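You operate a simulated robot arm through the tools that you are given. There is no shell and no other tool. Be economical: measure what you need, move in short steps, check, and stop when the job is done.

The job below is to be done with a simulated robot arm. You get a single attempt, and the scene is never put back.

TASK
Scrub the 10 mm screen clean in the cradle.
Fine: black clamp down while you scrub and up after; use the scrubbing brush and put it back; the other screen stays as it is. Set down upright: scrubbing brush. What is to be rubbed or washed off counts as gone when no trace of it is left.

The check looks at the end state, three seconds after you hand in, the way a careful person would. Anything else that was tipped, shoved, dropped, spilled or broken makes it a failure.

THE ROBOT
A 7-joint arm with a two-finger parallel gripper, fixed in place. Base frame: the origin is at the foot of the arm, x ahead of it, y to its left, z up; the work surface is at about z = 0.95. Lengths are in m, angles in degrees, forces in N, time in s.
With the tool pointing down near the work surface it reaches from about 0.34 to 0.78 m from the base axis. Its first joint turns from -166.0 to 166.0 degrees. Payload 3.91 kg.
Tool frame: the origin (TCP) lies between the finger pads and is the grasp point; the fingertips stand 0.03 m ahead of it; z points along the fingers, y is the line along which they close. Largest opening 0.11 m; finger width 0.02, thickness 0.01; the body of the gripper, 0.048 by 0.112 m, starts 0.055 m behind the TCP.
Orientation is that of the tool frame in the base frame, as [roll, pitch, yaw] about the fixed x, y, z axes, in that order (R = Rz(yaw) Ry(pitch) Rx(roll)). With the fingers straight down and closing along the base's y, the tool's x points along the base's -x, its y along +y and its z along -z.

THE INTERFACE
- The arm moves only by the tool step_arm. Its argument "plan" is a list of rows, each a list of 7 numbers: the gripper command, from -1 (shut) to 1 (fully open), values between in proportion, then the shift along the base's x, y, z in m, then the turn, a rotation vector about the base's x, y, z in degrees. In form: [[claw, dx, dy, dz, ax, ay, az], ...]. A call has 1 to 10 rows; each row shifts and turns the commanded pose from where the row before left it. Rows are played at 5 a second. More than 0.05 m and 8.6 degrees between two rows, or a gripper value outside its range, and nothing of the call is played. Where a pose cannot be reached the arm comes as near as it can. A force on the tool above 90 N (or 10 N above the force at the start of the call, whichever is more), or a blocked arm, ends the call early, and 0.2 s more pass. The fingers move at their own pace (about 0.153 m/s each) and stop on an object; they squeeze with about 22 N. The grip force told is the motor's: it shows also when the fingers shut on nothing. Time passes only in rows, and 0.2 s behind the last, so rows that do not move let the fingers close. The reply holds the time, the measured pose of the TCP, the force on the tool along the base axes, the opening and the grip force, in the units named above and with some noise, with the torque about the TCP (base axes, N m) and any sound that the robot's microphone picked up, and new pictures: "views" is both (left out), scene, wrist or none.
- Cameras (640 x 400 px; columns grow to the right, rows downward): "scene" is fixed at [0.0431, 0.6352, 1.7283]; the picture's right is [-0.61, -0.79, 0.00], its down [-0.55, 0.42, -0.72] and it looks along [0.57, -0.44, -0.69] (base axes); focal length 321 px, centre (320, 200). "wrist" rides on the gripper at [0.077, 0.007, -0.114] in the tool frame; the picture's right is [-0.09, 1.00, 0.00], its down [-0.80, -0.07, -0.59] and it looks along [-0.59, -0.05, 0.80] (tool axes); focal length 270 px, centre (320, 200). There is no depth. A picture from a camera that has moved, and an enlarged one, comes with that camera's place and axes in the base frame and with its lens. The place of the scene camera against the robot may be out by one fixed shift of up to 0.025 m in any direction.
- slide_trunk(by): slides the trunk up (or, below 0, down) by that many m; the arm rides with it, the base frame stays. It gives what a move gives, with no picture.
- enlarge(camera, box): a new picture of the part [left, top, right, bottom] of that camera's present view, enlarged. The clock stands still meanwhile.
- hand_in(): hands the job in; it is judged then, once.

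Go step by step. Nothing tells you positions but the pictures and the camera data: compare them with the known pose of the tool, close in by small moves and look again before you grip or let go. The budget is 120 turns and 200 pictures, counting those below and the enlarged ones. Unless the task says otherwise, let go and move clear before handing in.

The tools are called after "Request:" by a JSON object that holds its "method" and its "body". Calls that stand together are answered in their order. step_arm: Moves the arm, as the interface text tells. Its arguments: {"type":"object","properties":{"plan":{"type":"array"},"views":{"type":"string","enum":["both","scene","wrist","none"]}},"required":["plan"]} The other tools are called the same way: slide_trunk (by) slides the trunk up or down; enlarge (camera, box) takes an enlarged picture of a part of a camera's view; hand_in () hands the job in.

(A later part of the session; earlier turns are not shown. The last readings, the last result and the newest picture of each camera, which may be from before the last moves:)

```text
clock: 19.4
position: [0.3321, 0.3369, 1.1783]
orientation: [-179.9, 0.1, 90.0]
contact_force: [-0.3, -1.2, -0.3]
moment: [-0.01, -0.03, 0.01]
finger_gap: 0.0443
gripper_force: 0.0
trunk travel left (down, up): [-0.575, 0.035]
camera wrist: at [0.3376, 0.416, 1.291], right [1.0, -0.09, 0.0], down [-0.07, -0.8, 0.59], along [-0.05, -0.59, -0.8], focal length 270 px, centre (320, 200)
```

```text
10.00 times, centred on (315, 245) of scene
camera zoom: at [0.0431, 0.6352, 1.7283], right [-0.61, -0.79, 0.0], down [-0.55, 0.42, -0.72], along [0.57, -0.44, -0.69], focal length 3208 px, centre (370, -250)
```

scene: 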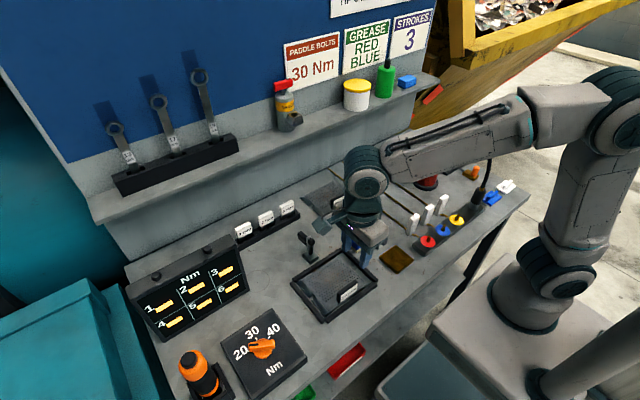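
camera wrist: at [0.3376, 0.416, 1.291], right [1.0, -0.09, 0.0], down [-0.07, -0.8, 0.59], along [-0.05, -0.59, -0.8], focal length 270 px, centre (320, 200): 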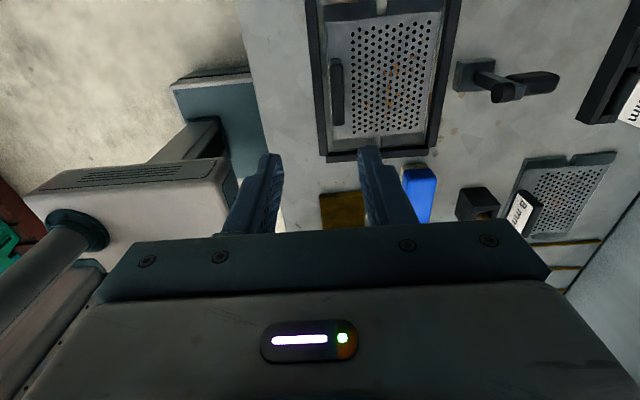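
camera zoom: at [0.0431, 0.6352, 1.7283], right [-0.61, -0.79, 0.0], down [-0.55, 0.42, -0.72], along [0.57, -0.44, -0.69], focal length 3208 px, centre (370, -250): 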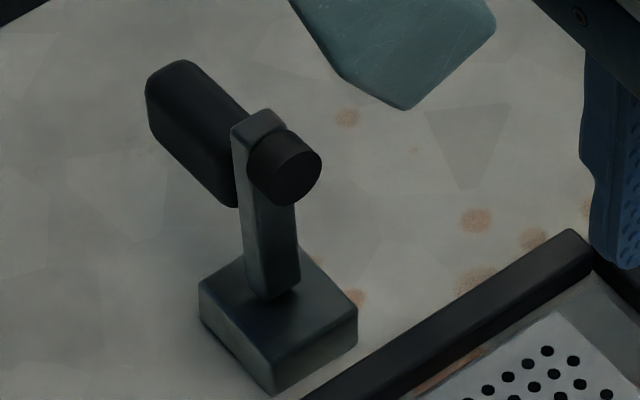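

The clamp's hinge base is at about (.50, .333), arm top at z≈1.04, handle pointing back to x≈.555. I'll bring closed fingers behind the handle to push it toward the cradle.

Request:
{"method": "step_arm", "body": {"plan": [[-1, 0.045, 0, 0, 0, 0, 0], [-1, 0.045, 0, 0, 0, 0, 0], [-1, 0.045, 0, 0, 0, 0, 0], [-1, 0.045, 0, 0, 0, 0, 0], [-1, 0.045, 0, 0, 0, 0, 0], [-1, 0.04, -0.004, 0, 0, 0, 0], [-1, 0, 0, -0.04, 0, 0, 0], [-1, 0, 0, -0.04, 0, 0, 0], [-1, 0, 0, -0.044, 0, 0, 0]], "views": "both"}}

Request:
{"method": "enlarge", "body": {"camera": "scene", "box": [260, 200, 360, 265]}}

```text
clock: 21.4
position: [0.5947, 0.3317, 1.052]
orientation: [179.9, 0.0, 89.9]
contact_force: [0.6, -0.3, 0.3]
moment: [-0.03, 0.03, -0.02]
finger_gap: 0.0001
gripper_force: 22.1
trunk travel left (down, up): [-0.575, 0.035]
camera wrist: at [0.6013, 0.4102, 1.1653], right [1.0, -0.09, 0.0], down [-0.07, -0.8, 0.59], along [-0.05, -0.59, -0.8], focal length 270 px, centre (320, 200)
```

scene: 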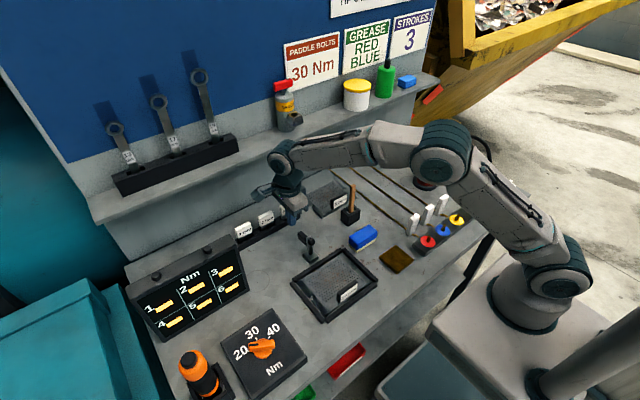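
wrist: 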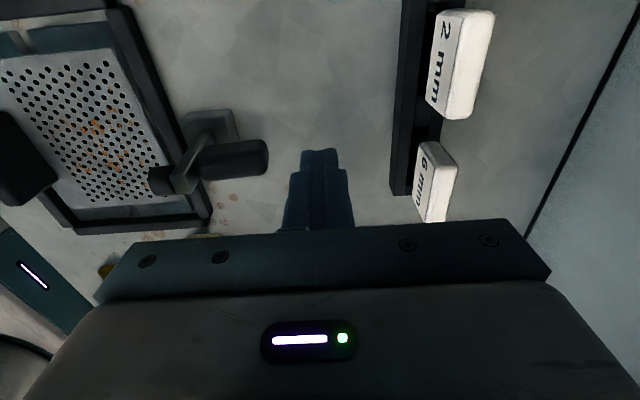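

```text
6.15 times, centred on (310, 232) of scene
camera zoom: at [0.0431, 0.6352, 1.7283], right [-0.61, -0.79, 0.0], down [-0.55, 0.42, -0.72], along [0.57, -0.44, -0.69], focal length 1974 px, centre (382, 0)
```

zoom: 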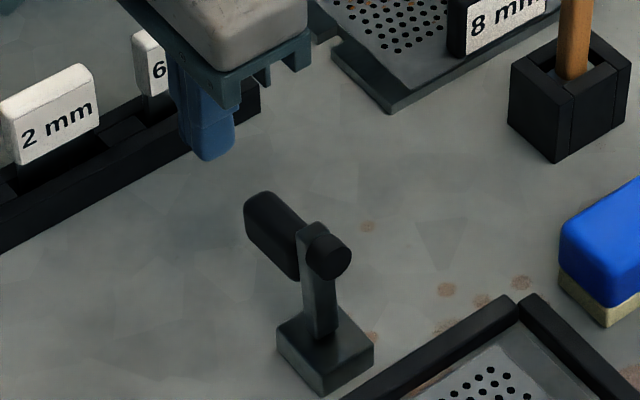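

The fingers line up with the handle (shift +y 5 mm). I'll lower slightly and push toward −x in small steps.

Request:
{"method": "step_arm", "body": {"plan": [[-1, 0, 0.004, -0.008, 0, 0, 0], [-1, -0.015, 0, 0, 0, 0, 0], [-1, -0.015, 0, 0, 0, 0, 0], [-1, -0.015, 0, 0, 0, 0, 0], [-1, -0.015, 0, 0, 0, 0, 0]], "views": "both"}}

Request:
{"method": "enlarge", "body": {"camera": "scene", "box": [260, 200, 360, 265]}}

```text
clock: 22.6
position: [0.5443, 0.3428, 1.0611]
orientation: [177.5, -1.0, 90.1]
contact_force: [6.3, -5.6, 13.6]
moment: [-0.33, -0.07, 0.06]
finger_gap: 0.0
gripper_force: 21.8
trunk travel left (down, up): [-0.575, 0.035]
stopped in row 5: the force on the tool passed its limit at 97 N (the readings are from after the stop); the commanded pose is now the measured one
camera wrist: at [0.5449, 0.4188, 1.1765], right [1.0, -0.08, 0.04], down [-0.09, -0.81, 0.58], along [-0.01, -0.58, -0.82], focal length 270 px, centre (320, 200)
```

scene: 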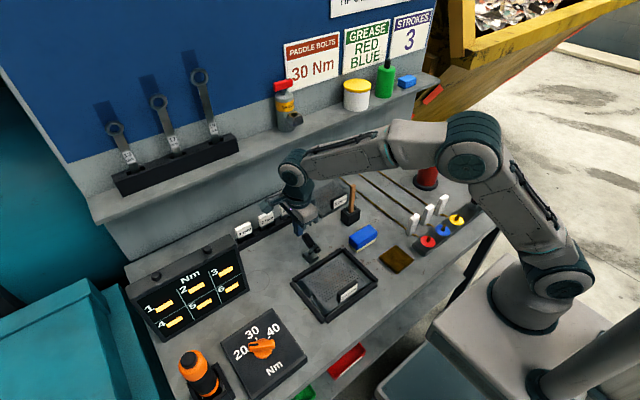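
wrist: 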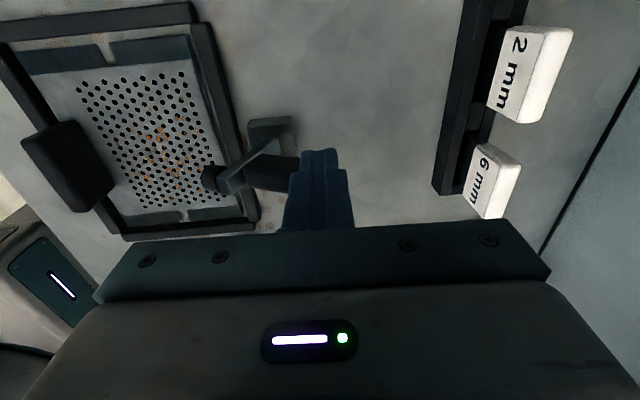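

```text
6.15 times, centred on (310, 232) of scene
camera zoom: at [0.0431, 0.6352, 1.7283], right [-0.61, -0.79, 0.0], down [-0.55, 0.42, -0.72], along [0.57, -0.44, -0.69], focal length 1974 px, centre (382, 0)
```

zoom: 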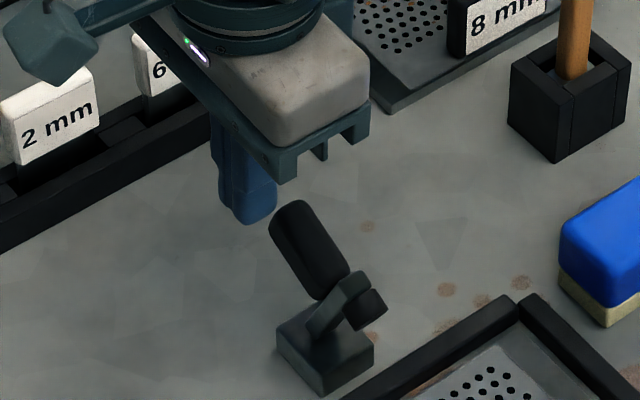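

The clamp swung about 45° and then the fingertips jammed on the rising handle. I'll back off, straighten the tool, lower behind the handle, and look.

Request:
{"method": "step_arm", "body": {"plan": [[-1, 0.025, 0, 0, 0, 0, 0], [-1, 0.02, -0.004, 0, -1, 2.5, 0], [-1, 0, 0, -0.03, 0, 0, 0]], "views": "both"}}

Request:
{"method": "enlarge", "body": {"camera": "scene", "box": [260, 200, 360, 265]}}

Request:
{"method": "enlarge", "body": {"camera": "wrist", "box": [160, 80, 380, 230]}}

```text
clock: 23.4
position: [0.59, 0.3386, 1.0294]
orientation: [-179.7, 0.0, 90.1]
contact_force: [0.3, 0.2, 0.2]
moment: [0.0, -0.01, 0.0]
finger_gap: 0.0
gripper_force: 22.0
trunk travel left (down, up): [-0.575, 0.035]
camera wrist: at [0.598, 0.4168, 1.1418], right [1.0, -0.09, -0.01], down [-0.07, -0.8, 0.59], along [-0.06, -0.59, -0.8], focal length 270 px, centre (320, 200)
```

scene: 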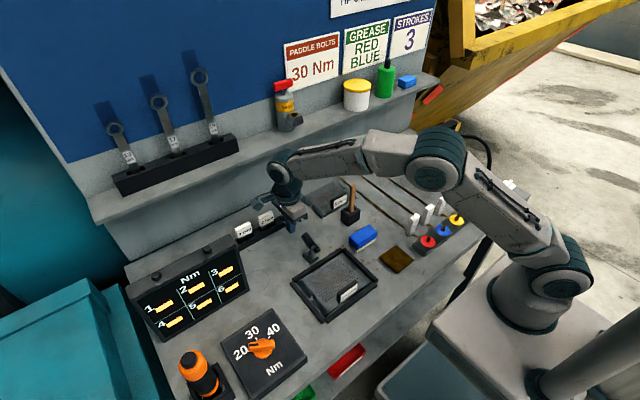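
wrist: 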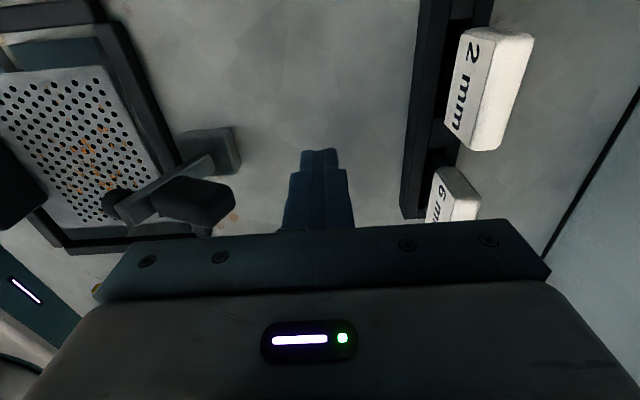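

```text
6.15 times, centred on (310, 232) of scene
camera zoom: at [0.0431, 0.6352, 1.7283], right [-0.61, -0.79, 0.0], down [-0.55, 0.42, -0.72], along [0.57, -0.44, -0.69], focal length 1974 px, centre (382, 0)
```

zoom: 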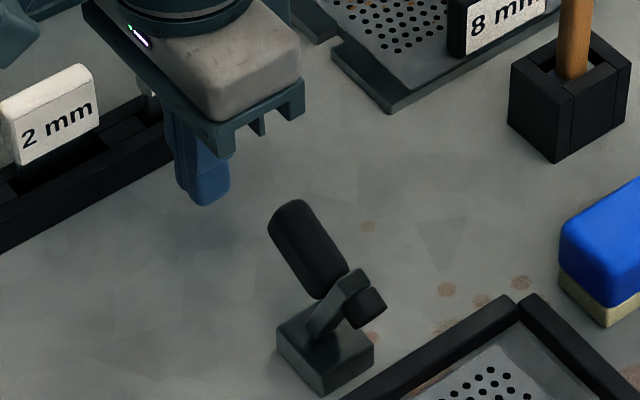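

```text
2.67 times, centred on (270, 155) of wrist
camera zoom: at [0.598, 0.4168, 1.1418], right [1.0, -0.09, -0.01], down [-0.07, -0.8, 0.59], along [-0.06, -0.59, -0.8], focal length 721 px, centre (453, 320)
```

zoom: 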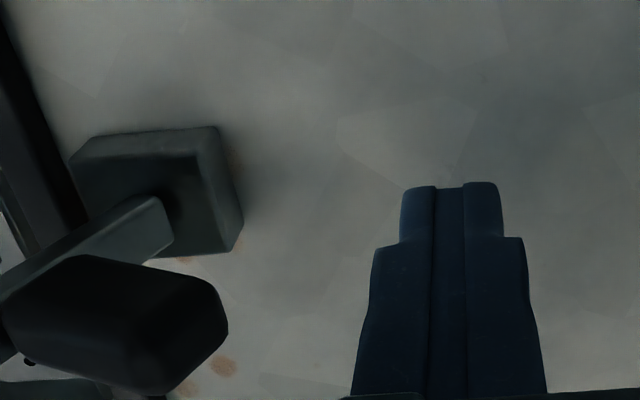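

The clamp holds at 45° with its base unmoved. I'll now push with the side of the fingers at this lower height.

Request:
{"method": "step_arm", "body": {"plan": [[-1, -0.02, 0, 0, 0, 0, 0], [-1, -0.02, 0, 0, 0, 0, 0], [-1, -0.02, 0, 0, 0, 0, 0], [-1, -0.015, 0, 0, 0, 0, 0], [-1, -0.012, 0, 0, 0, 0, 0], [-1, -0.012, 0, 0, 0, 0, 0]], "views": "both"}}

Request:
{"method": "enlarge", "body": {"camera": "scene", "box": [260, 210, 380, 290]}}

```text
clock: 24.8
position: [0.4936, 0.3382, 1.03]
orientation: [-179.9, -0.1, 89.8]
contact_force: [8.4, 2.4, 0.4]
moment: [0.03, -0.24, -0.01]
finger_gap: 0.0
gripper_force: 22.2
trunk travel left (down, up): [-0.575, 0.035]
camera wrist: at [0.5005, 0.4165, 1.1429], right [1.0, -0.09, 0.0], down [-0.07, -0.8, 0.59], along [-0.06, -0.59, -0.8], focal length 270 px, centre (320, 200)
```

scene: 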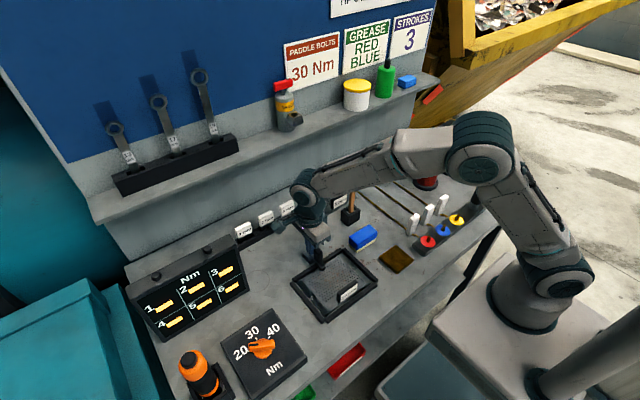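
wrist: 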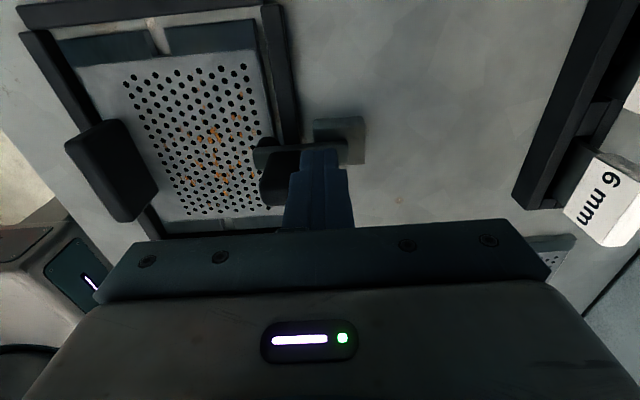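

```text
5.00 times, centred on (320, 250) of scene
camera zoom: at [0.0431, 0.6352, 1.7283], right [-0.61, -0.79, 0.0], down [-0.55, 0.42, -0.72], along [0.57, -0.44, -0.69], focal length 1604 px, centre (320, -50)
```

zoom: 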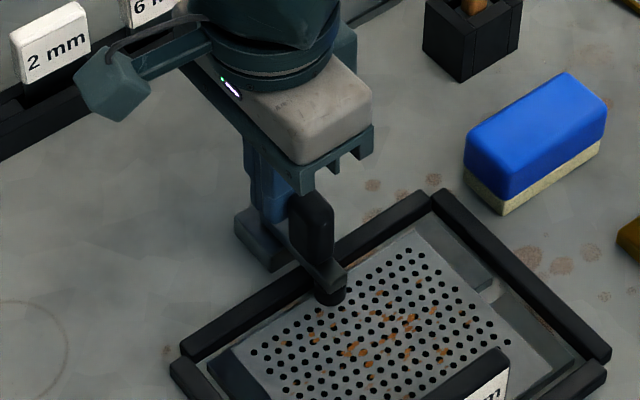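

Nearly down. A little more push, watching the force.

Request:
{"method": "step_arm", "body": {"plan": [[-1, -0.008, 0, 0, 0, 0, 0], [-1, -0.008, 0, 0, 0, 0, 0], [-1, -0.006, 0, 0, 0, 0, 0]], "views": "wrist"}}

Request:
{"method": "enlarge", "body": {"camera": "scene", "box": [260, 210, 380, 290]}}

```text
clock: 25.6
position: [0.4917, 0.3379, 1.0304]
orientation: [-179.8, -0.6, 89.7]
contact_force: [59.3, 0.9, 12.2]
moment: [-0.03, -1.36, 0.22]
finger_gap: 0.0
gripper_force: 21.8
trunk travel left (down, up): [-0.575, 0.035]
camera wrist: at [0.4997, 0.4151, 1.1434], right [1.0, -0.09, 0.0], down [-0.07, -0.81, 0.59], along [-0.06, -0.58, -0.81], focal length 270 px, centre (320, 200)
```

wrist: 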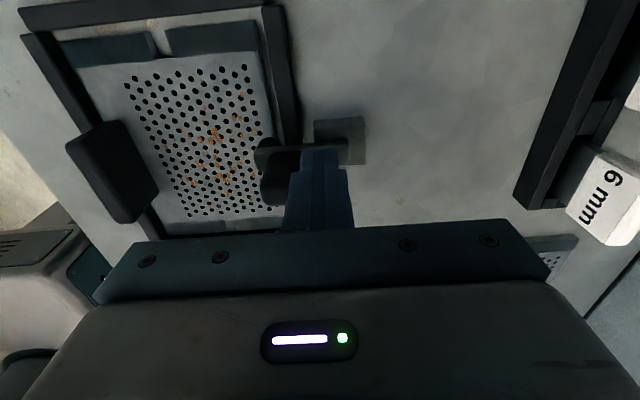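

```text
5.00 times, centred on (320, 250) of scene
camera zoom: at [0.0431, 0.6352, 1.7283], right [-0.61, -0.79, 0.0], down [-0.55, 0.42, -0.72], along [0.57, -0.44, -0.69], focal length 1604 px, centre (320, -50)
```

zoom: 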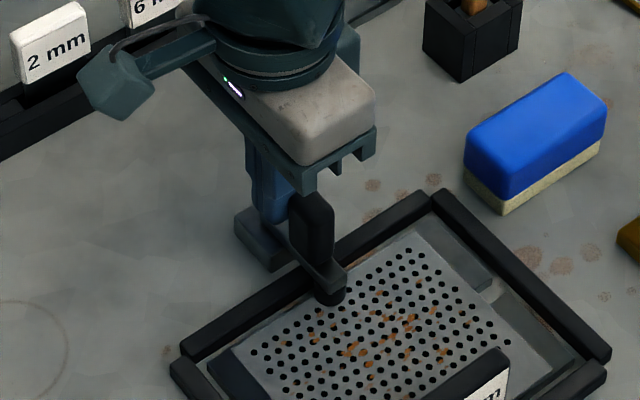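

The clamp hit a hard stop: it's down. I'll back off, rise, and head for the brush, turning the gripper back as I go.

Request:
{"method": "step_arm", "body": {"plan": [[-1, 0.025, 0, 0, 0, 0, 0], [-1, 0.025, 0, 0, 0, 0, 0], [-1, 0, 0, 0.045, 0, 0, 0], [-1, 0, 0, 0.045, 0, 0, 0], [-1, 0, 0, 0.045, 0, 0, 0], [-1, 0, 0, 0.045, 0, 0, 0], [-1, 0, -0.04, 0.03, 0, 0, 0], [-1, 0, -0.045, 0.0, 0, 0, 0], [0, 0, -0.045, 0.0, 0, 0, 0], [0, 0, -0.045, 0.0, 0, 0, 0]], "views": "both"}}

Request:
{"method": "enlarge", "body": {"camera": "scene", "box": [260, 210, 400, 330]}}

```text
clock: 27.8
position: [0.5172, 0.1605, 1.2427]
orientation: [-179.6, -0.1, 89.9]
contact_force: [-1.0, -0.7, -0.6]
moment: [0.03, -0.02, 0.01]
finger_gap: 0.0549
gripper_force: 0.0
trunk travel left (down, up): [-0.575, 0.035]
camera wrist: at [0.5246, 0.2394, 1.3558], right [1.0, -0.09, -0.01], down [-0.07, -0.8, 0.59], along [-0.06, -0.59, -0.8], focal length 270 px, centre (320, 200)
```

scene: 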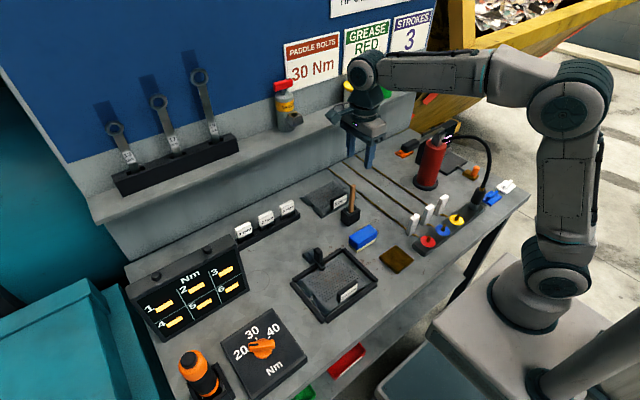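
wrist: 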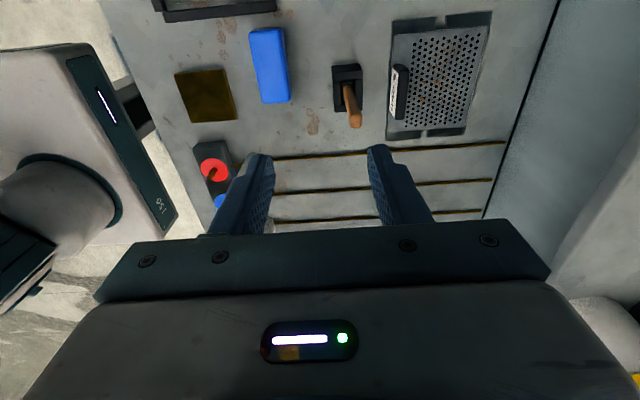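

```text
3.33 times, centred on (330, 270) of scene
camera zoom: at [0.0431, 0.6352, 1.7283], right [-0.61, -0.79, 0.0], down [-0.55, 0.42, -0.72], along [0.57, -0.44, -0.69], focal length 1069 px, centre (287, -33)
```

zoom: 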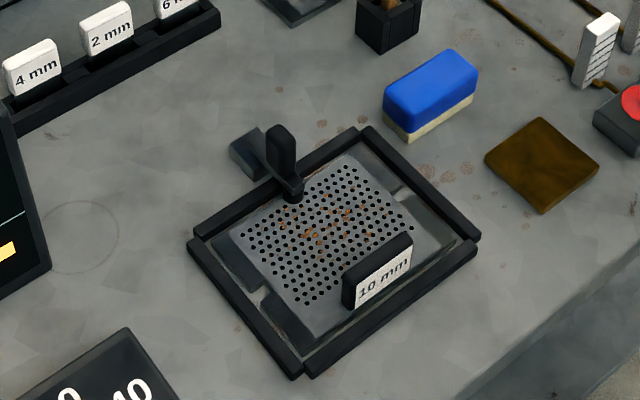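

The clamp is down on the screen. The brush handle stands at about (.549, .145), top z≈1.11; I'll align above it.

Request:
{"method": "step_arm", "body": {"plan": [[0, 0.032, -0.0155, -0.03, 0, 0, 0], [0, 0, 0, -0.03, 0, 0, 0], [0, 0, 0, 0, 0, 0, 0]], "views": "wrist"}}

Request:
{"method": "enlarge", "body": {"camera": "scene", "box": [310, 145, 390, 235]}}

```text
clock: 28.6
position: [0.5495, 0.1473, 1.1781]
orientation: [-179.8, 0.0, 90.0]
contact_force: [0.4, 0.6, 0.2]
moment: [-0.03, -0.04, -0.01]
finger_gap: 0.0552
gripper_force: 0.1
trunk travel left (down, up): [-0.575, 0.035]
camera wrist: at [0.5571, 0.2261, 1.2912], right [1.0, -0.09, -0.01], down [-0.07, -0.8, 0.59], along [-0.06, -0.59, -0.8], focal length 270 px, centre (320, 200)
```

wrist: 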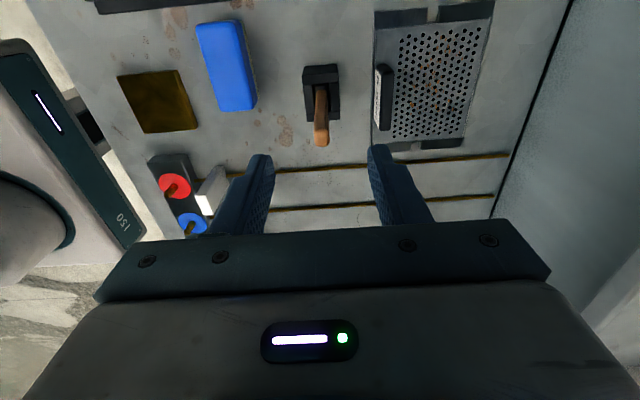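

```text
4.44 times, centred on (350, 190) of scene
camera zoom: at [0.0431, 0.6352, 1.7283], right [-0.61, -0.79, 0.0], down [-0.55, 0.42, -0.72], along [0.57, -0.44, -0.69], focal length 1426 px, centre (187, 244)
```

zoom: 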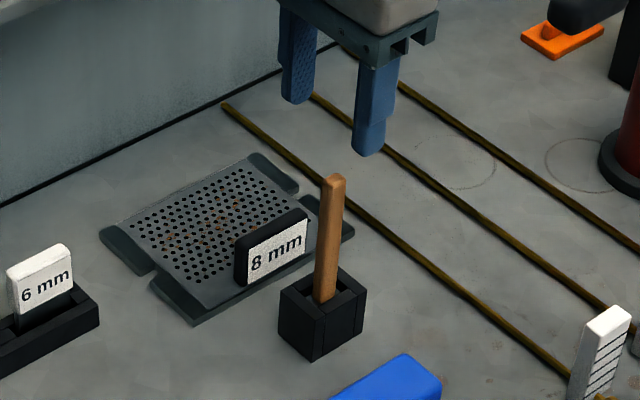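

The handle top is right beneath the grasp point. I'll descend and grip.

Request:
{"method": "step_arm", "body": {"plan": [[0, 0, 0, -0.035, 0, 0, 0], [0, 0, 0, -0.035, 0, 0, 0], [0, 0, 0, -0.028, 0, 0, 0], [0, 0, 0, 0, 0, 0, 0]], "views": "wrist"}}

Request:
{"method": "enlarge", "body": {"camera": "scene", "box": [310, 145, 390, 235]}}

```text
clock: 29.6
position: [0.5493, 0.1461, 1.0802]
orientation: [-179.6, -0.1, 90.1]
contact_force: [-0.4, 0.5, 0.1]
moment: [0.01, 0.05, 0.01]
finger_gap: 0.0551
gripper_force: 0.0
trunk travel left (down, up): [-0.575, 0.035]
camera wrist: at [0.5573, 0.2247, 1.1941], right [1.0, -0.09, -0.01], down [-0.07, -0.8, 0.59], along [-0.06, -0.59, -0.8], focal length 270 px, centre (320, 200)
```

wrist: 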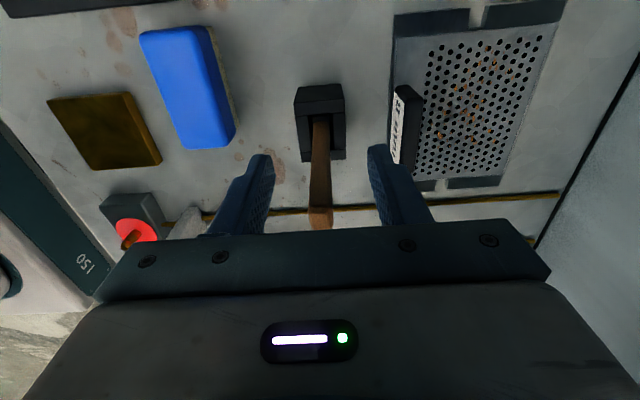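

```text
4.44 times, centred on (350, 190) of scene
camera zoom: at [0.0431, 0.6352, 1.7283], right [-0.61, -0.79, 0.0], down [-0.55, 0.42, -0.72], along [0.57, -0.44, -0.69], focal length 1426 px, centre (187, 244)
```

zoom: 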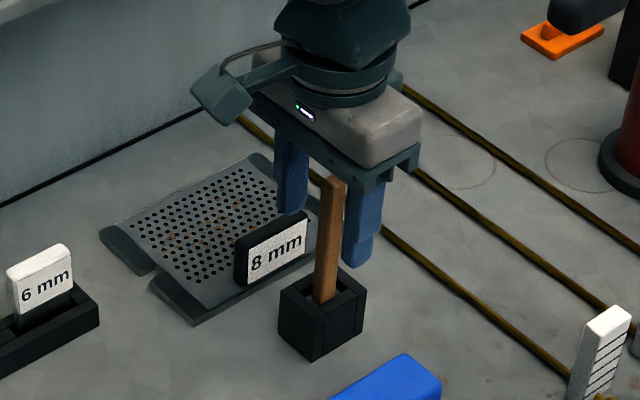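

The handle sits between the fingers; closing and lifting gently.

Request:
{"method": "step_arm", "body": {"plan": [[-1, 0, 0, 0, 0, 0, 0], [-1, 0, 0, 0, 0, 0, 0], [-1, 0, 0, 0, 0, 0, 0]], "views": "none"}}

Request:
{"method": "step_arm", "body": {"plan": [[-1, 0, 0, 0.03, 0, 0, 0], [-1, 0, 0, 0.03, 0, 0, 0], [-1, 0, 0, 0.03, 0, 0, 0]], "views": "wrist"}}

Request:
{"method": "enlarge", "body": {"camera": "scene", "box": [310, 145, 390, 235]}}

```text
clock: 30.4
position: [0.5503, 0.1467, 1.0822]
orientation: [-179.6, 0.1, 90.0]
contact_force: [-0.2, 0.2, 0.7]
moment: [0.01, 0.02, -0.01]
finger_gap: 0.0112
gripper_force: 21.7
trunk travel left (down, up): [-0.575, 0.035]
```

```text
clock: 31.2
position: [0.5494, 0.1459, 1.1742]
orientation: [-179.6, 0.0, 90.0]
contact_force: [0.1, -0.2, -0.3]
moment: [0.0, 0.03, 0.0]
finger_gap: 0.0115
gripper_force: 22.4
trunk travel left (down, up): [-0.575, 0.035]
camera wrist: at [0.557, 0.2245, 1.2859], right [1.0, -0.09, -0.01], down [-0.07, -0.8, 0.59], along [-0.06, -0.59, -0.8], focal length 270 px, centre (320, 200)
```

wrist: 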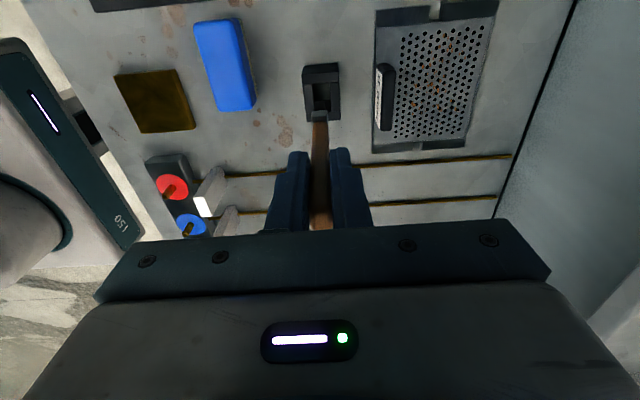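

```text
4.44 times, centred on (350, 190) of scene
camera zoom: at [0.0431, 0.6352, 1.7283], right [-0.61, -0.79, 0.0], down [-0.55, 0.42, -0.72], along [0.57, -0.44, -0.69], focal length 1426 px, centre (187, 244)
```

zoom: 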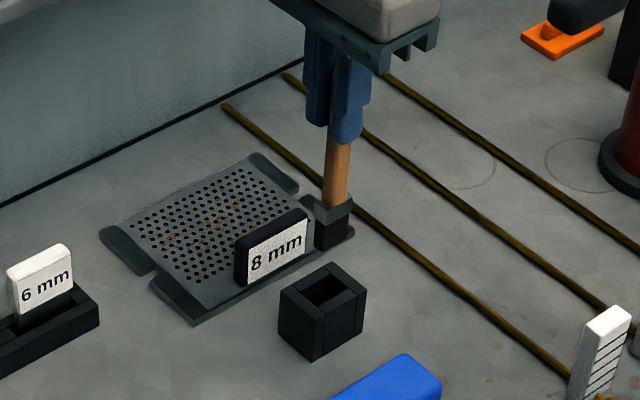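

That's a proper bristle brush with a ferrule, about 25 mm wide — the scrubbing brush. I'll carry it over the screen and view the residue.

Request:
{"method": "step_arm", "body": {"plan": [[-1, 0, 0, 0.03, 0, 0, 0], [-1, -0.03, 0.035, 0, 0, 0, 0], [-1, -0.03, 0.035, 0, 0, 0, 0], [-1, -0.03, 0.035, 0, 0, 0, 0], [-1, -0.03, 0.035, 0, 0, 0, 0], [-1, -0.03, 0.035, 0, 0, 0, 0], [-1, 0, 0.012, -0.03, 0, 0, 0]], "views": "both"}}

Request:
{"method": "enlarge", "body": {"camera": "wrist", "box": [200, 0, 460, 180]}}

Request:
{"method": "enlarge", "body": {"camera": "scene", "box": [290, 220, 400, 320]}}

```text
clock: 32.8
position: [0.3995, 0.3341, 1.17]
orientation: [-179.5, 0.0, 90.0]
contact_force: [-0.2, -1.1, 0.0]
moment: [0.04, -0.03, -0.02]
finger_gap: 0.0113
gripper_force: 21.7
trunk travel left (down, up): [-0.575, 0.035]
camera wrist: at [0.4073, 0.4123, 1.2823], right [1.0, -0.09, -0.01], down [-0.07, -0.8, 0.6], along [-0.06, -0.59, -0.8], focal length 270 px, centre (320, 200)
```

scene: 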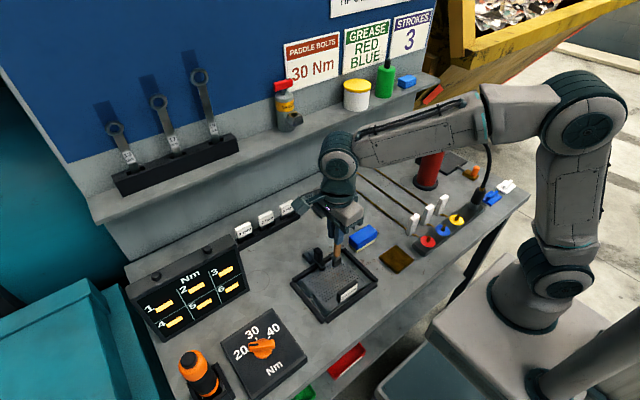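
wrist: 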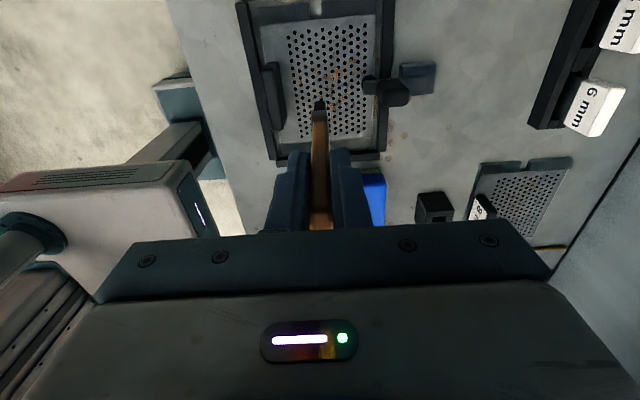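

```text
2.22 times, centred on (330, 90) of wrist
camera zoom: at [0.4073, 0.4123, 1.2823], right [1.0, -0.09, -0.01], down [-0.07, -0.8, 0.6], along [-0.06, -0.59, -0.8], focal length 601 px, centre (298, 444)
```

zoom: 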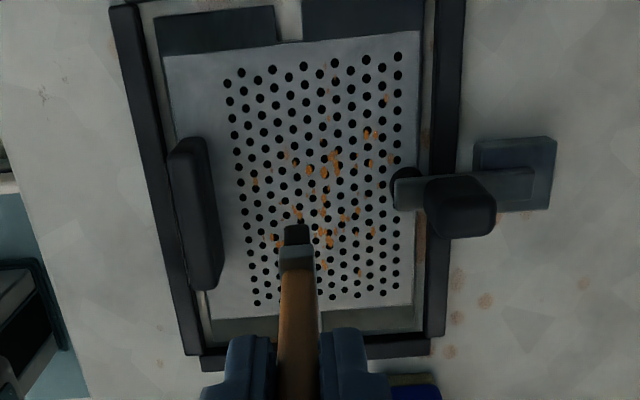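

```text
4.00 times, centred on (345, 270) of scene
camera zoom: at [0.0431, 0.6352, 1.7283], right [-0.61, -0.79, 0.0], down [-0.55, 0.42, -0.72], along [0.57, -0.44, -0.69], focal length 1283 px, centre (220, -80)
```

zoom: 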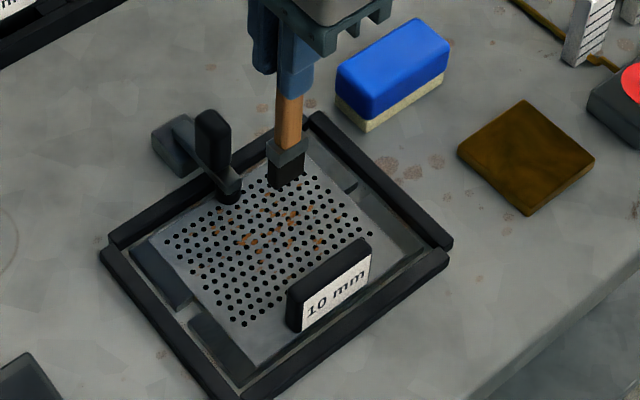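

Residue covers about x .375–.447, y .285–.38, with the clamp pad at x≥.447, y≈.333. I'll lower the brush at one corner of that region and feel for contact.

Request:
{"method": "step_arm", "body": {"plan": [[-1, -0.018, -0.045, 0, 0, 0, 0], [-1, 0, 0, -0.035, 0, 0, 0], [-1, 0, 0, -0.025, 0, 0, 0], [-1, 0, 0, -0.006, 0, 0, 0], [-1, 0, 0, -0.003, 0, 0, 0]], "views": "none"}}

Request:
{"method": "enlarge", "body": {"camera": "scene", "box": [290, 220, 400, 320]}}

```text
clock: 34.0
position: [0.3825, 0.2908, 1.1023]
orientation: [-179.5, 0.0, 90.0]
contact_force: [-0.8, -0.2, 0.0]
moment: [0.01, 0.0, 0.02]
finger_gap: 0.0113
gripper_force: 22.0
trunk travel left (down, up): [-0.575, 0.035]
```

```text
4.00 times, centred on (345, 270) of scene
camera zoom: at [0.0431, 0.6352, 1.7283], right [-0.61, -0.79, 0.0], down [-0.55, 0.42, -0.72], along [0.57, -0.44, -0.69], focal length 1283 px, centre (220, -80)
```

zoom: 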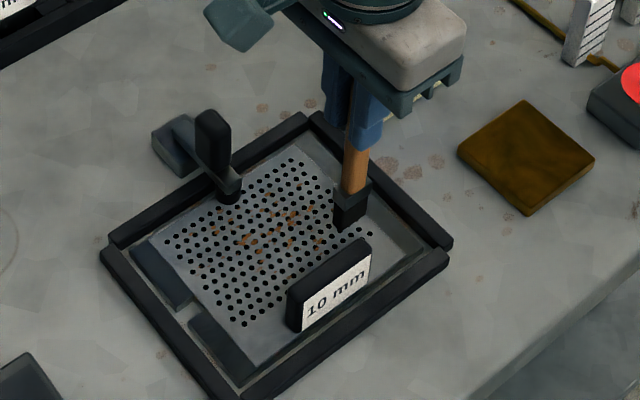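

Brush is just above the sheet. I'll lower in 3 mm steps until contact.

Request:
{"method": "step_arm", "body": {"plan": [[-1, 0, 0, -0.004, 0, 0, 0], [-1, 0, 0, -0.003, 0, 0, 0], [-1, 0, 0, -0.003, 0, 0, 0]], "views": "none"}}

Request:
{"method": "step_arm", "body": {"plan": [[-1, 0, 0, -0.002, 0, 0, 0], [-1, 0, 0, -0.002, 0, 0, 0]], "views": "none"}}

```text
clock: 34.8
position: [0.3825, 0.2878, 1.095]
orientation: [-179.7, 0.1, 89.9]
contact_force: [-0.8, 0.2, -0.7]
moment: [-0.02, 0.02, 0.01]
finger_gap: 0.0114
gripper_force: 22.1
trunk travel left (down, up): [-0.575, 0.035]
```

```text
clock: 35.4
position: [0.3829, 0.2888, 1.089]
orientation: [-179.5, 0.0, 90.0]
contact_force: [0.6, 0.9, -0.5]
moment: [-0.01, 0.01, -0.03]
finger_gap: 0.0114
gripper_force: 22.2
trunk travel left (down, up): [-0.575, 0.035]
```

Request:
{"method": "step_arm", "body": {"plan": [[-1, 0, 0, -0.003, 0, 0, 0], [-1, 0, 0, -0.003, 0, 0, 0]], "views": "none"}}

Request:
{"method": "enlarge", "body": {"camera": "scene", "box": [320, 230, 380, 290]}}

```text
clock: 36.0
position: [0.383, 0.2884, 1.0834]
orientation: [-179.8, -0.2, 90.0]
contact_force: [2.0, 0.8, 16.5]
moment: [0.0, -0.34, 0.03]
finger_gap: 0.0118
gripper_force: 22.1
trunk travel left (down, up): [-0.575, 0.035]
```

```text
6.67 times, centred on (350, 260) of scene
camera zoom: at [0.0431, 0.6352, 1.7283], right [-0.61, -0.79, 0.0], down [-0.55, 0.42, -0.72], along [0.57, -0.44, -0.69], focal length 2138 px, centre (120, -200)
```

zoom: 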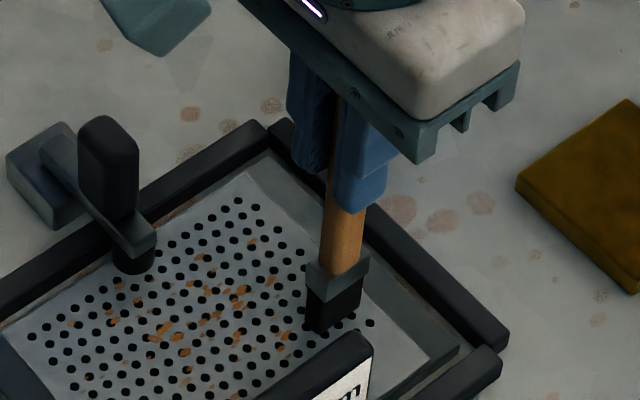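

Contact at TCP z≈1.084. I'll ease the pressure slightly and start stroking back and forth along y.

Request:
{"method": "step_arm", "body": {"plan": [[-1, -0.008, -0.004, 0.0015, 0, 0, 0], [-1, 0, 0.025, 0, 0, 0, 0], [-1, 0, 0.025, 0, 0, 0, 0], [-1, 0, 0.025, 0, 0, 0, 0], [-1, 0, 0.025, 0, 0, 0, 0], [-1, 0.01, 0, 0, 0, 0, 0], [-1, 0, -0.025, 0, 0, 0, 0], [-1, 0, -0.025, 0, 0, 0, 0], [-1, 0, -0.025, 0, 0, 0, 0], [-1, 0, -0.025, 0, 0, 0, 0]], "views": "wrist"}}

Request:
{"method": "enlarge", "body": {"camera": "scene", "box": [310, 230, 370, 290]}}

```text
clock: 38.2
position: [0.385, 0.284, 1.0859]
orientation: [-179.6, 0.0, 90.0]
contact_force: [0.1, -0.6, 0.4]
moment: [-0.01, -0.02, 0.0]
finger_gap: 0.0113
gripper_force: 21.9
trunk travel left (down, up): [-0.575, 0.035]
camera wrist: at [0.393, 0.3627, 1.1979], right [1.0, -0.09, -0.01], down [-0.07, -0.8, 0.59], along [-0.06, -0.59, -0.8], focal length 270 px, centre (320, 200)
```

wrist: 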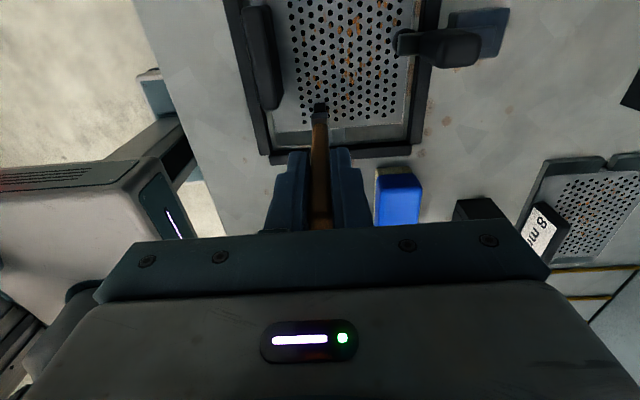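

```text
6.67 times, centred on (340, 260) of scene
camera zoom: at [0.0431, 0.6352, 1.7283], right [-0.61, -0.79, 0.0], down [-0.55, 0.42, -0.72], along [0.57, -0.44, -0.69], focal length 2138 px, centre (187, -200)
```

zoom: 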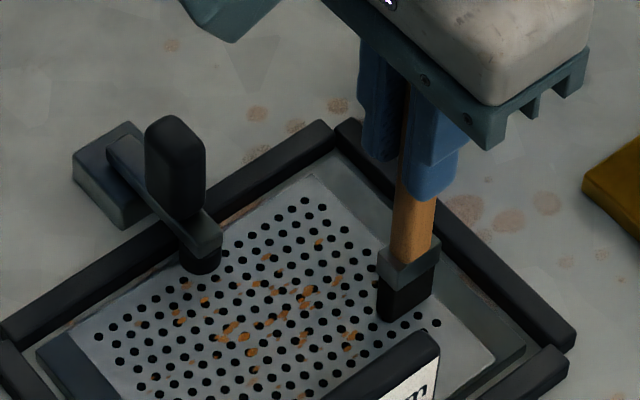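

Now there's no contact force, so I'll press down 2.5 mm more and stroke again.

Request:
{"method": "step_arm", "body": {"plan": [[-1, 0, 0, -0.0025, 0, 0, 0]], "views": "none"}}

Request:
{"method": "step_arm", "body": {"plan": [[-1, 0, 0.025, 0, 0, 0, 0], [-1, 0, 0.025, 0, 0, 0, 0], [-1, 0, 0.025, 0, 0, 0, 0], [-1, 0, 0.025, 0, 0, 0, 0], [-1, -0.01, 0, 0, 0, 0, 0], [-1, 0, -0.025, 0, 0, 0, 0], [-1, 0, -0.025, 0, 0, 0, 0], [-1, 0, -0.025, 0, 0, 0, 0], [-1, 0, -0.025, 0, 0, 0, 0]], "views": "wrist"}}

Request:
{"method": "enlarge", "body": {"camera": "scene", "box": [310, 230, 370, 290]}}

```text
clock: 38.6
position: [0.3862, 0.2839, 1.0838]
orientation: [-179.8, -0.2, 89.9]
contact_force: [0.4, -1.7, 13.0]
moment: [-0.2, -0.03, 0.02]
finger_gap: 0.0118
gripper_force: 22.0
trunk travel left (down, up): [-0.575, 0.035]
```

```text
clock: 40.6
position: [0.3755, 0.2827, 1.0839]
orientation: [-179.5, 0.0, 90.0]
contact_force: [0.4, -0.8, -0.9]
moment: [0.03, 0.01, -0.03]
finger_gap: 0.0114
gripper_force: 22.5
trunk travel left (down, up): [-0.575, 0.035]
camera wrist: at [0.3824, 0.3618, 1.1969], right [1.0, -0.09, -0.01], down [-0.07, -0.8, 0.59], along [-0.06, -0.59, -0.8], focal length 270 px, centre (320, 200)
```

wrist: 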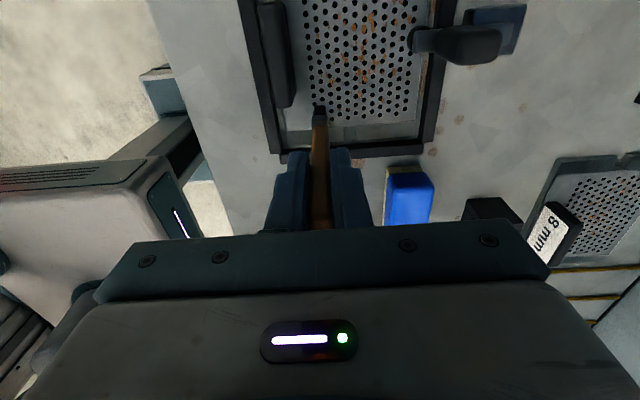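

```text
6.67 times, centred on (340, 260) of scene
camera zoom: at [0.0431, 0.6352, 1.7283], right [-0.61, -0.79, 0.0], down [-0.55, 0.42, -0.72], along [0.57, -0.44, -0.69], focal length 2138 px, centre (187, -200)
```

zoom: 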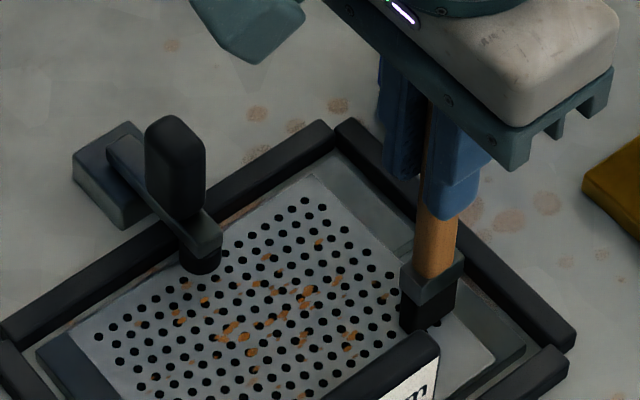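

Pressure drops to zero after a stroke. I'll work on the dense residue (x≈.40) with a little more commanded pressure and check for effect.

Request:
{"method": "step_arm", "body": {"plan": [[-1, 0.023, 0.005, 0, 0, 0, 0], [-1, 0, 0, -0.003, 0, 0, 0]], "views": "none"}}

Request:
{"method": "step_arm", "body": {"plan": [[-1, 0, 0.02, 0, 0, 0, 0], [-1, 0, 0.02, 0, 0, 0, 0]], "views": "none"}}

Request:
{"method": "step_arm", "body": {"plan": [[-1, 0, 0.02, 0, 0, 0, 0], [-1, 0, 0.02, 0, 0, 0, 0], [-1, 0, 0.015, 0, 0, 0, 0]], "views": "none"}}

Request:
{"method": "enlarge", "body": {"camera": "scene", "box": [310, 230, 370, 290]}}

```text
clock: 41.2
position: [0.3987, 0.2882, 1.0825]
orientation: [-179.8, -0.2, 89.9]
contact_force: [0.2, -1.0, 18.1]
moment: [-0.03, 0.0, 0.0]
finger_gap: 0.0118
gripper_force: 21.7
trunk travel left (down, up): [-0.575, 0.035]
```

```text
clock: 41.8
position: [0.3981, 0.3299, 1.0819]
orientation: [-179.7, 0.0, 90.0]
contact_force: [-0.5, -0.9, 7.7]
moment: [-0.12, -0.1, 0.03]
finger_gap: 0.0114
gripper_force: 21.9
trunk travel left (down, up): [-0.575, 0.035]
```

```text
clock: 42.6
position: [0.3968, 0.3852, 1.0809]
orientation: [-179.6, -0.1, 90.0]
contact_force: [0.0, -0.3, 1.7]
moment: [0.12, 0.01, -0.01]
finger_gap: 0.0117
gripper_force: 21.9
trunk travel left (down, up): [-0.575, 0.035]
```

```text
6.67 times, centred on (340, 260) of scene
camera zoom: at [0.0431, 0.6352, 1.7283], right [-0.61, -0.79, 0.0], down [-0.55, 0.42, -0.72], along [0.57, -0.44, -0.69], focal length 2138 px, centre (187, -200)
```

zoom: 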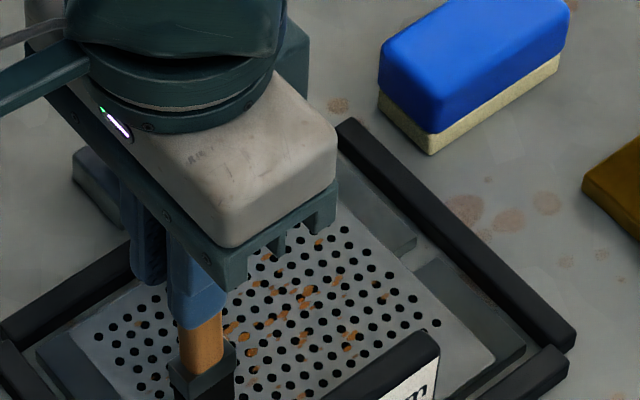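

The brush creeps up in the grip as I stroke, so force decays. I'll scrub a test patch around (.386, .316) back and forth, gradually feeding downward, and compare.

Request:
{"method": "step_arm", "body": {"plan": [[-1, -0.011, -0.035, 0, 0, 0, 0], [-1, 0, -0.035, -0.001, 0, 0, 0], [-1, 0, 0.02, -0.001, 0, 0, 0], [-1, 0, -0.02, -0.001, 0, 0, 0], [-1, 0, 0.02, -0.0005, 0, 0, 0], [-1, 0, -0.02, -0.0005, 0, 0, 0], [-1, 0, 0.02, -0.0005, 0, 0, 0], [-1, 0, -0.02, -0.0005, 0, 0, 0]], "views": "none"}}

Request:
{"method": "step_arm", "body": {"plan": [[-1, 0, 0.02, -0.0005, 0, 0, 0], [-1, 0, -0.02, -0.0005, 0, 0, 0], [-1, 0, 0.02, -0.0005, 0, 0, 0], [-1, 0, -0.02, -0.0005, 0, 0, 0], [-1, 0, -0.03, 0.015, 0, 0, 0], [-1, 0, -0.03, 0.02, 0, 0, 0]], "views": "wrist"}}

Request:
{"method": "enlarge", "body": {"camera": "scene", "box": [310, 230, 370, 290]}}

Request:
{"method": "enlarge", "body": {"camera": "wrist", "box": [220, 0, 420, 140]}}

```text
clock: 44.4
position: [0.3875, 0.3145, 1.0749]
orientation: [-179.6, 0.1, 90.1]
contact_force: [-1.5, -1.5, 11.1]
moment: [-0.25, 0.19, 0.02]
finger_gap: 0.0115
gripper_force: 22.2
trunk travel left (down, up): [-0.575, 0.035]
```

```text
clock: 45.8
position: [0.3891, 0.2539, 1.1071]
orientation: [-179.6, 0.0, 90.0]
contact_force: [0.4, -0.3, -0.3]
moment: [0.0, -0.01, 0.0]
finger_gap: 0.0115
gripper_force: 22.3
trunk travel left (down, up): [-0.575, 0.035]
camera wrist: at [0.3962, 0.332, 1.2191], right [1.0, -0.09, -0.01], down [-0.07, -0.8, 0.59], along [-0.06, -0.59, -0.8], focal length 270 px, centre (320, 200)
```

wrist: 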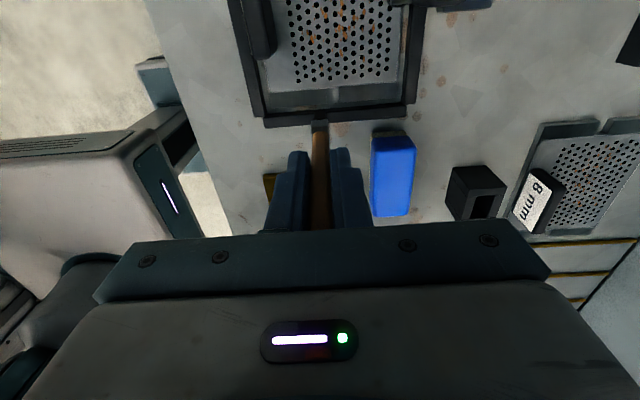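

```text
6.67 times, centred on (340, 260) of scene
camera zoom: at [0.0431, 0.6352, 1.7283], right [-0.61, -0.79, 0.0], down [-0.55, 0.42, -0.72], along [0.57, -0.44, -0.69], focal length 2138 px, centre (187, -200)
```

zoom: 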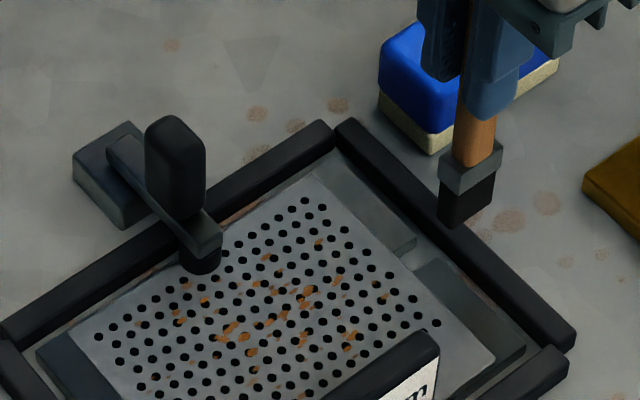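

```text
2.86 times, centred on (320, 70) of wrist
camera zoom: at [0.3962, 0.332, 1.2191], right [1.0, -0.09, -0.01], down [-0.07, -0.8, 0.59], along [-0.06, -0.59, -0.8], focal length 772 px, centre (320, 571)
```

zoom: 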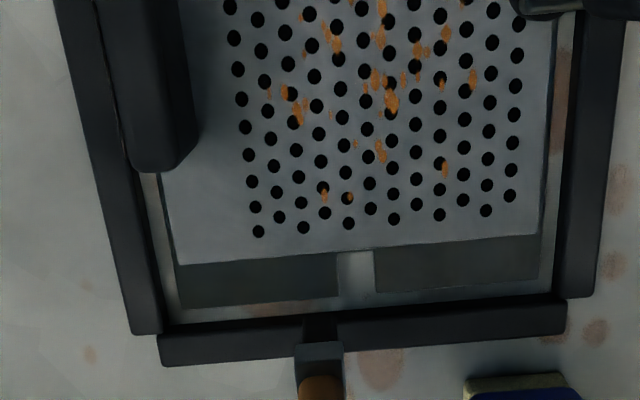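

The residue in the test patch shows no change yet. I'll try once more on the same patch with firmer pressure and longer strokes to see whether it has any effect.

Request:
{"method": "step_arm", "body": {"plan": [[-1, 0, 0.03, 0, 0, 0, 0], [-1, 0, 0.02, -0.02, 0, 0, 0], [-1, 0, 0, -0.014, 0, 0, 0], [-1, 0, 0, -0.003, 0, 0, 0]], "views": "none"}}

Request:
{"method": "step_arm", "body": {"plan": [[-1, 0, 0.01, -0.001, 0, 0, 0], [-1, 0, 0.01, -0.001, 0, 0, 0], [-1, 0, 0.01, -0.001, 0, 0, 0]], "views": "none"}}

Request:
{"method": "step_arm", "body": {"plan": [[-1, 0, -0.01, -0.001, 0, 0, 0], [-1, 0, -0.01, -0.001, 0, 0, 0], [-1, 0, -0.01, -0.001, 0, 0, 0], [-1, 0, 0.01, -0.001, 0, 0, 0], [-1, 0, 0.01, -0.001, 0, 0, 0], [-1, 0, 0.01, -0.001, 0, 0, 0]], "views": "none"}}

Request:
{"method": "enlarge", "body": {"camera": "scene", "box": [310, 230, 370, 290]}}

```text
clock: 46.8
position: [0.3869, 0.3051, 1.072]
orientation: [-179.9, -0.2, 89.9]
contact_force: [-0.4, -2.6, 17.0]
moment: [-0.22, 0.01, -0.01]
finger_gap: 0.0113
gripper_force: 22.8
trunk travel left (down, up): [-0.575, 0.035]
```

```text
clock: 47.6
position: [0.3881, 0.3348, 1.0677]
orientation: [-179.8, -0.1, 90.0]
contact_force: [0.6, -2.6, 12.0]
moment: [-0.19, -0.05, 0.01]
finger_gap: 0.0115
gripper_force: 22.0
trunk travel left (down, up): [-0.575, 0.035]
```

```text
clock: 49.0
position: [0.3858, 0.3351, 1.0614]
orientation: [-179.7, -0.2, 90.2]
contact_force: [0.8, -3.7, 12.8]
moment: [-0.34, -0.15, 0.02]
finger_gap: 0.0117
gripper_force: 22.2
trunk travel left (down, up): [-0.575, 0.035]
```

```text
6.67 times, centred on (340, 260) of scene
camera zoom: at [0.0431, 0.6352, 1.7283], right [-0.61, -0.79, 0.0], down [-0.55, 0.42, -0.72], along [0.57, -0.44, -0.69], focal length 2138 px, centre (187, -200)
```

zoom: 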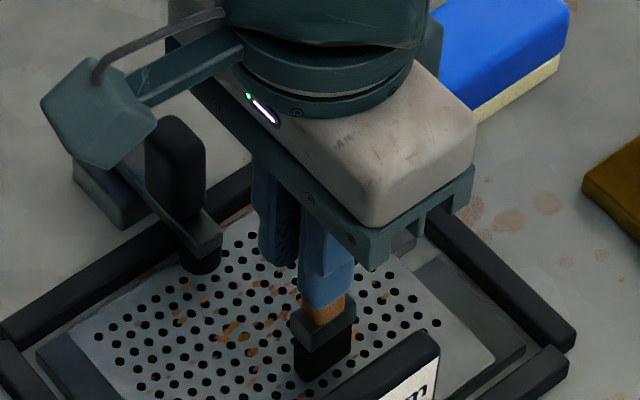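

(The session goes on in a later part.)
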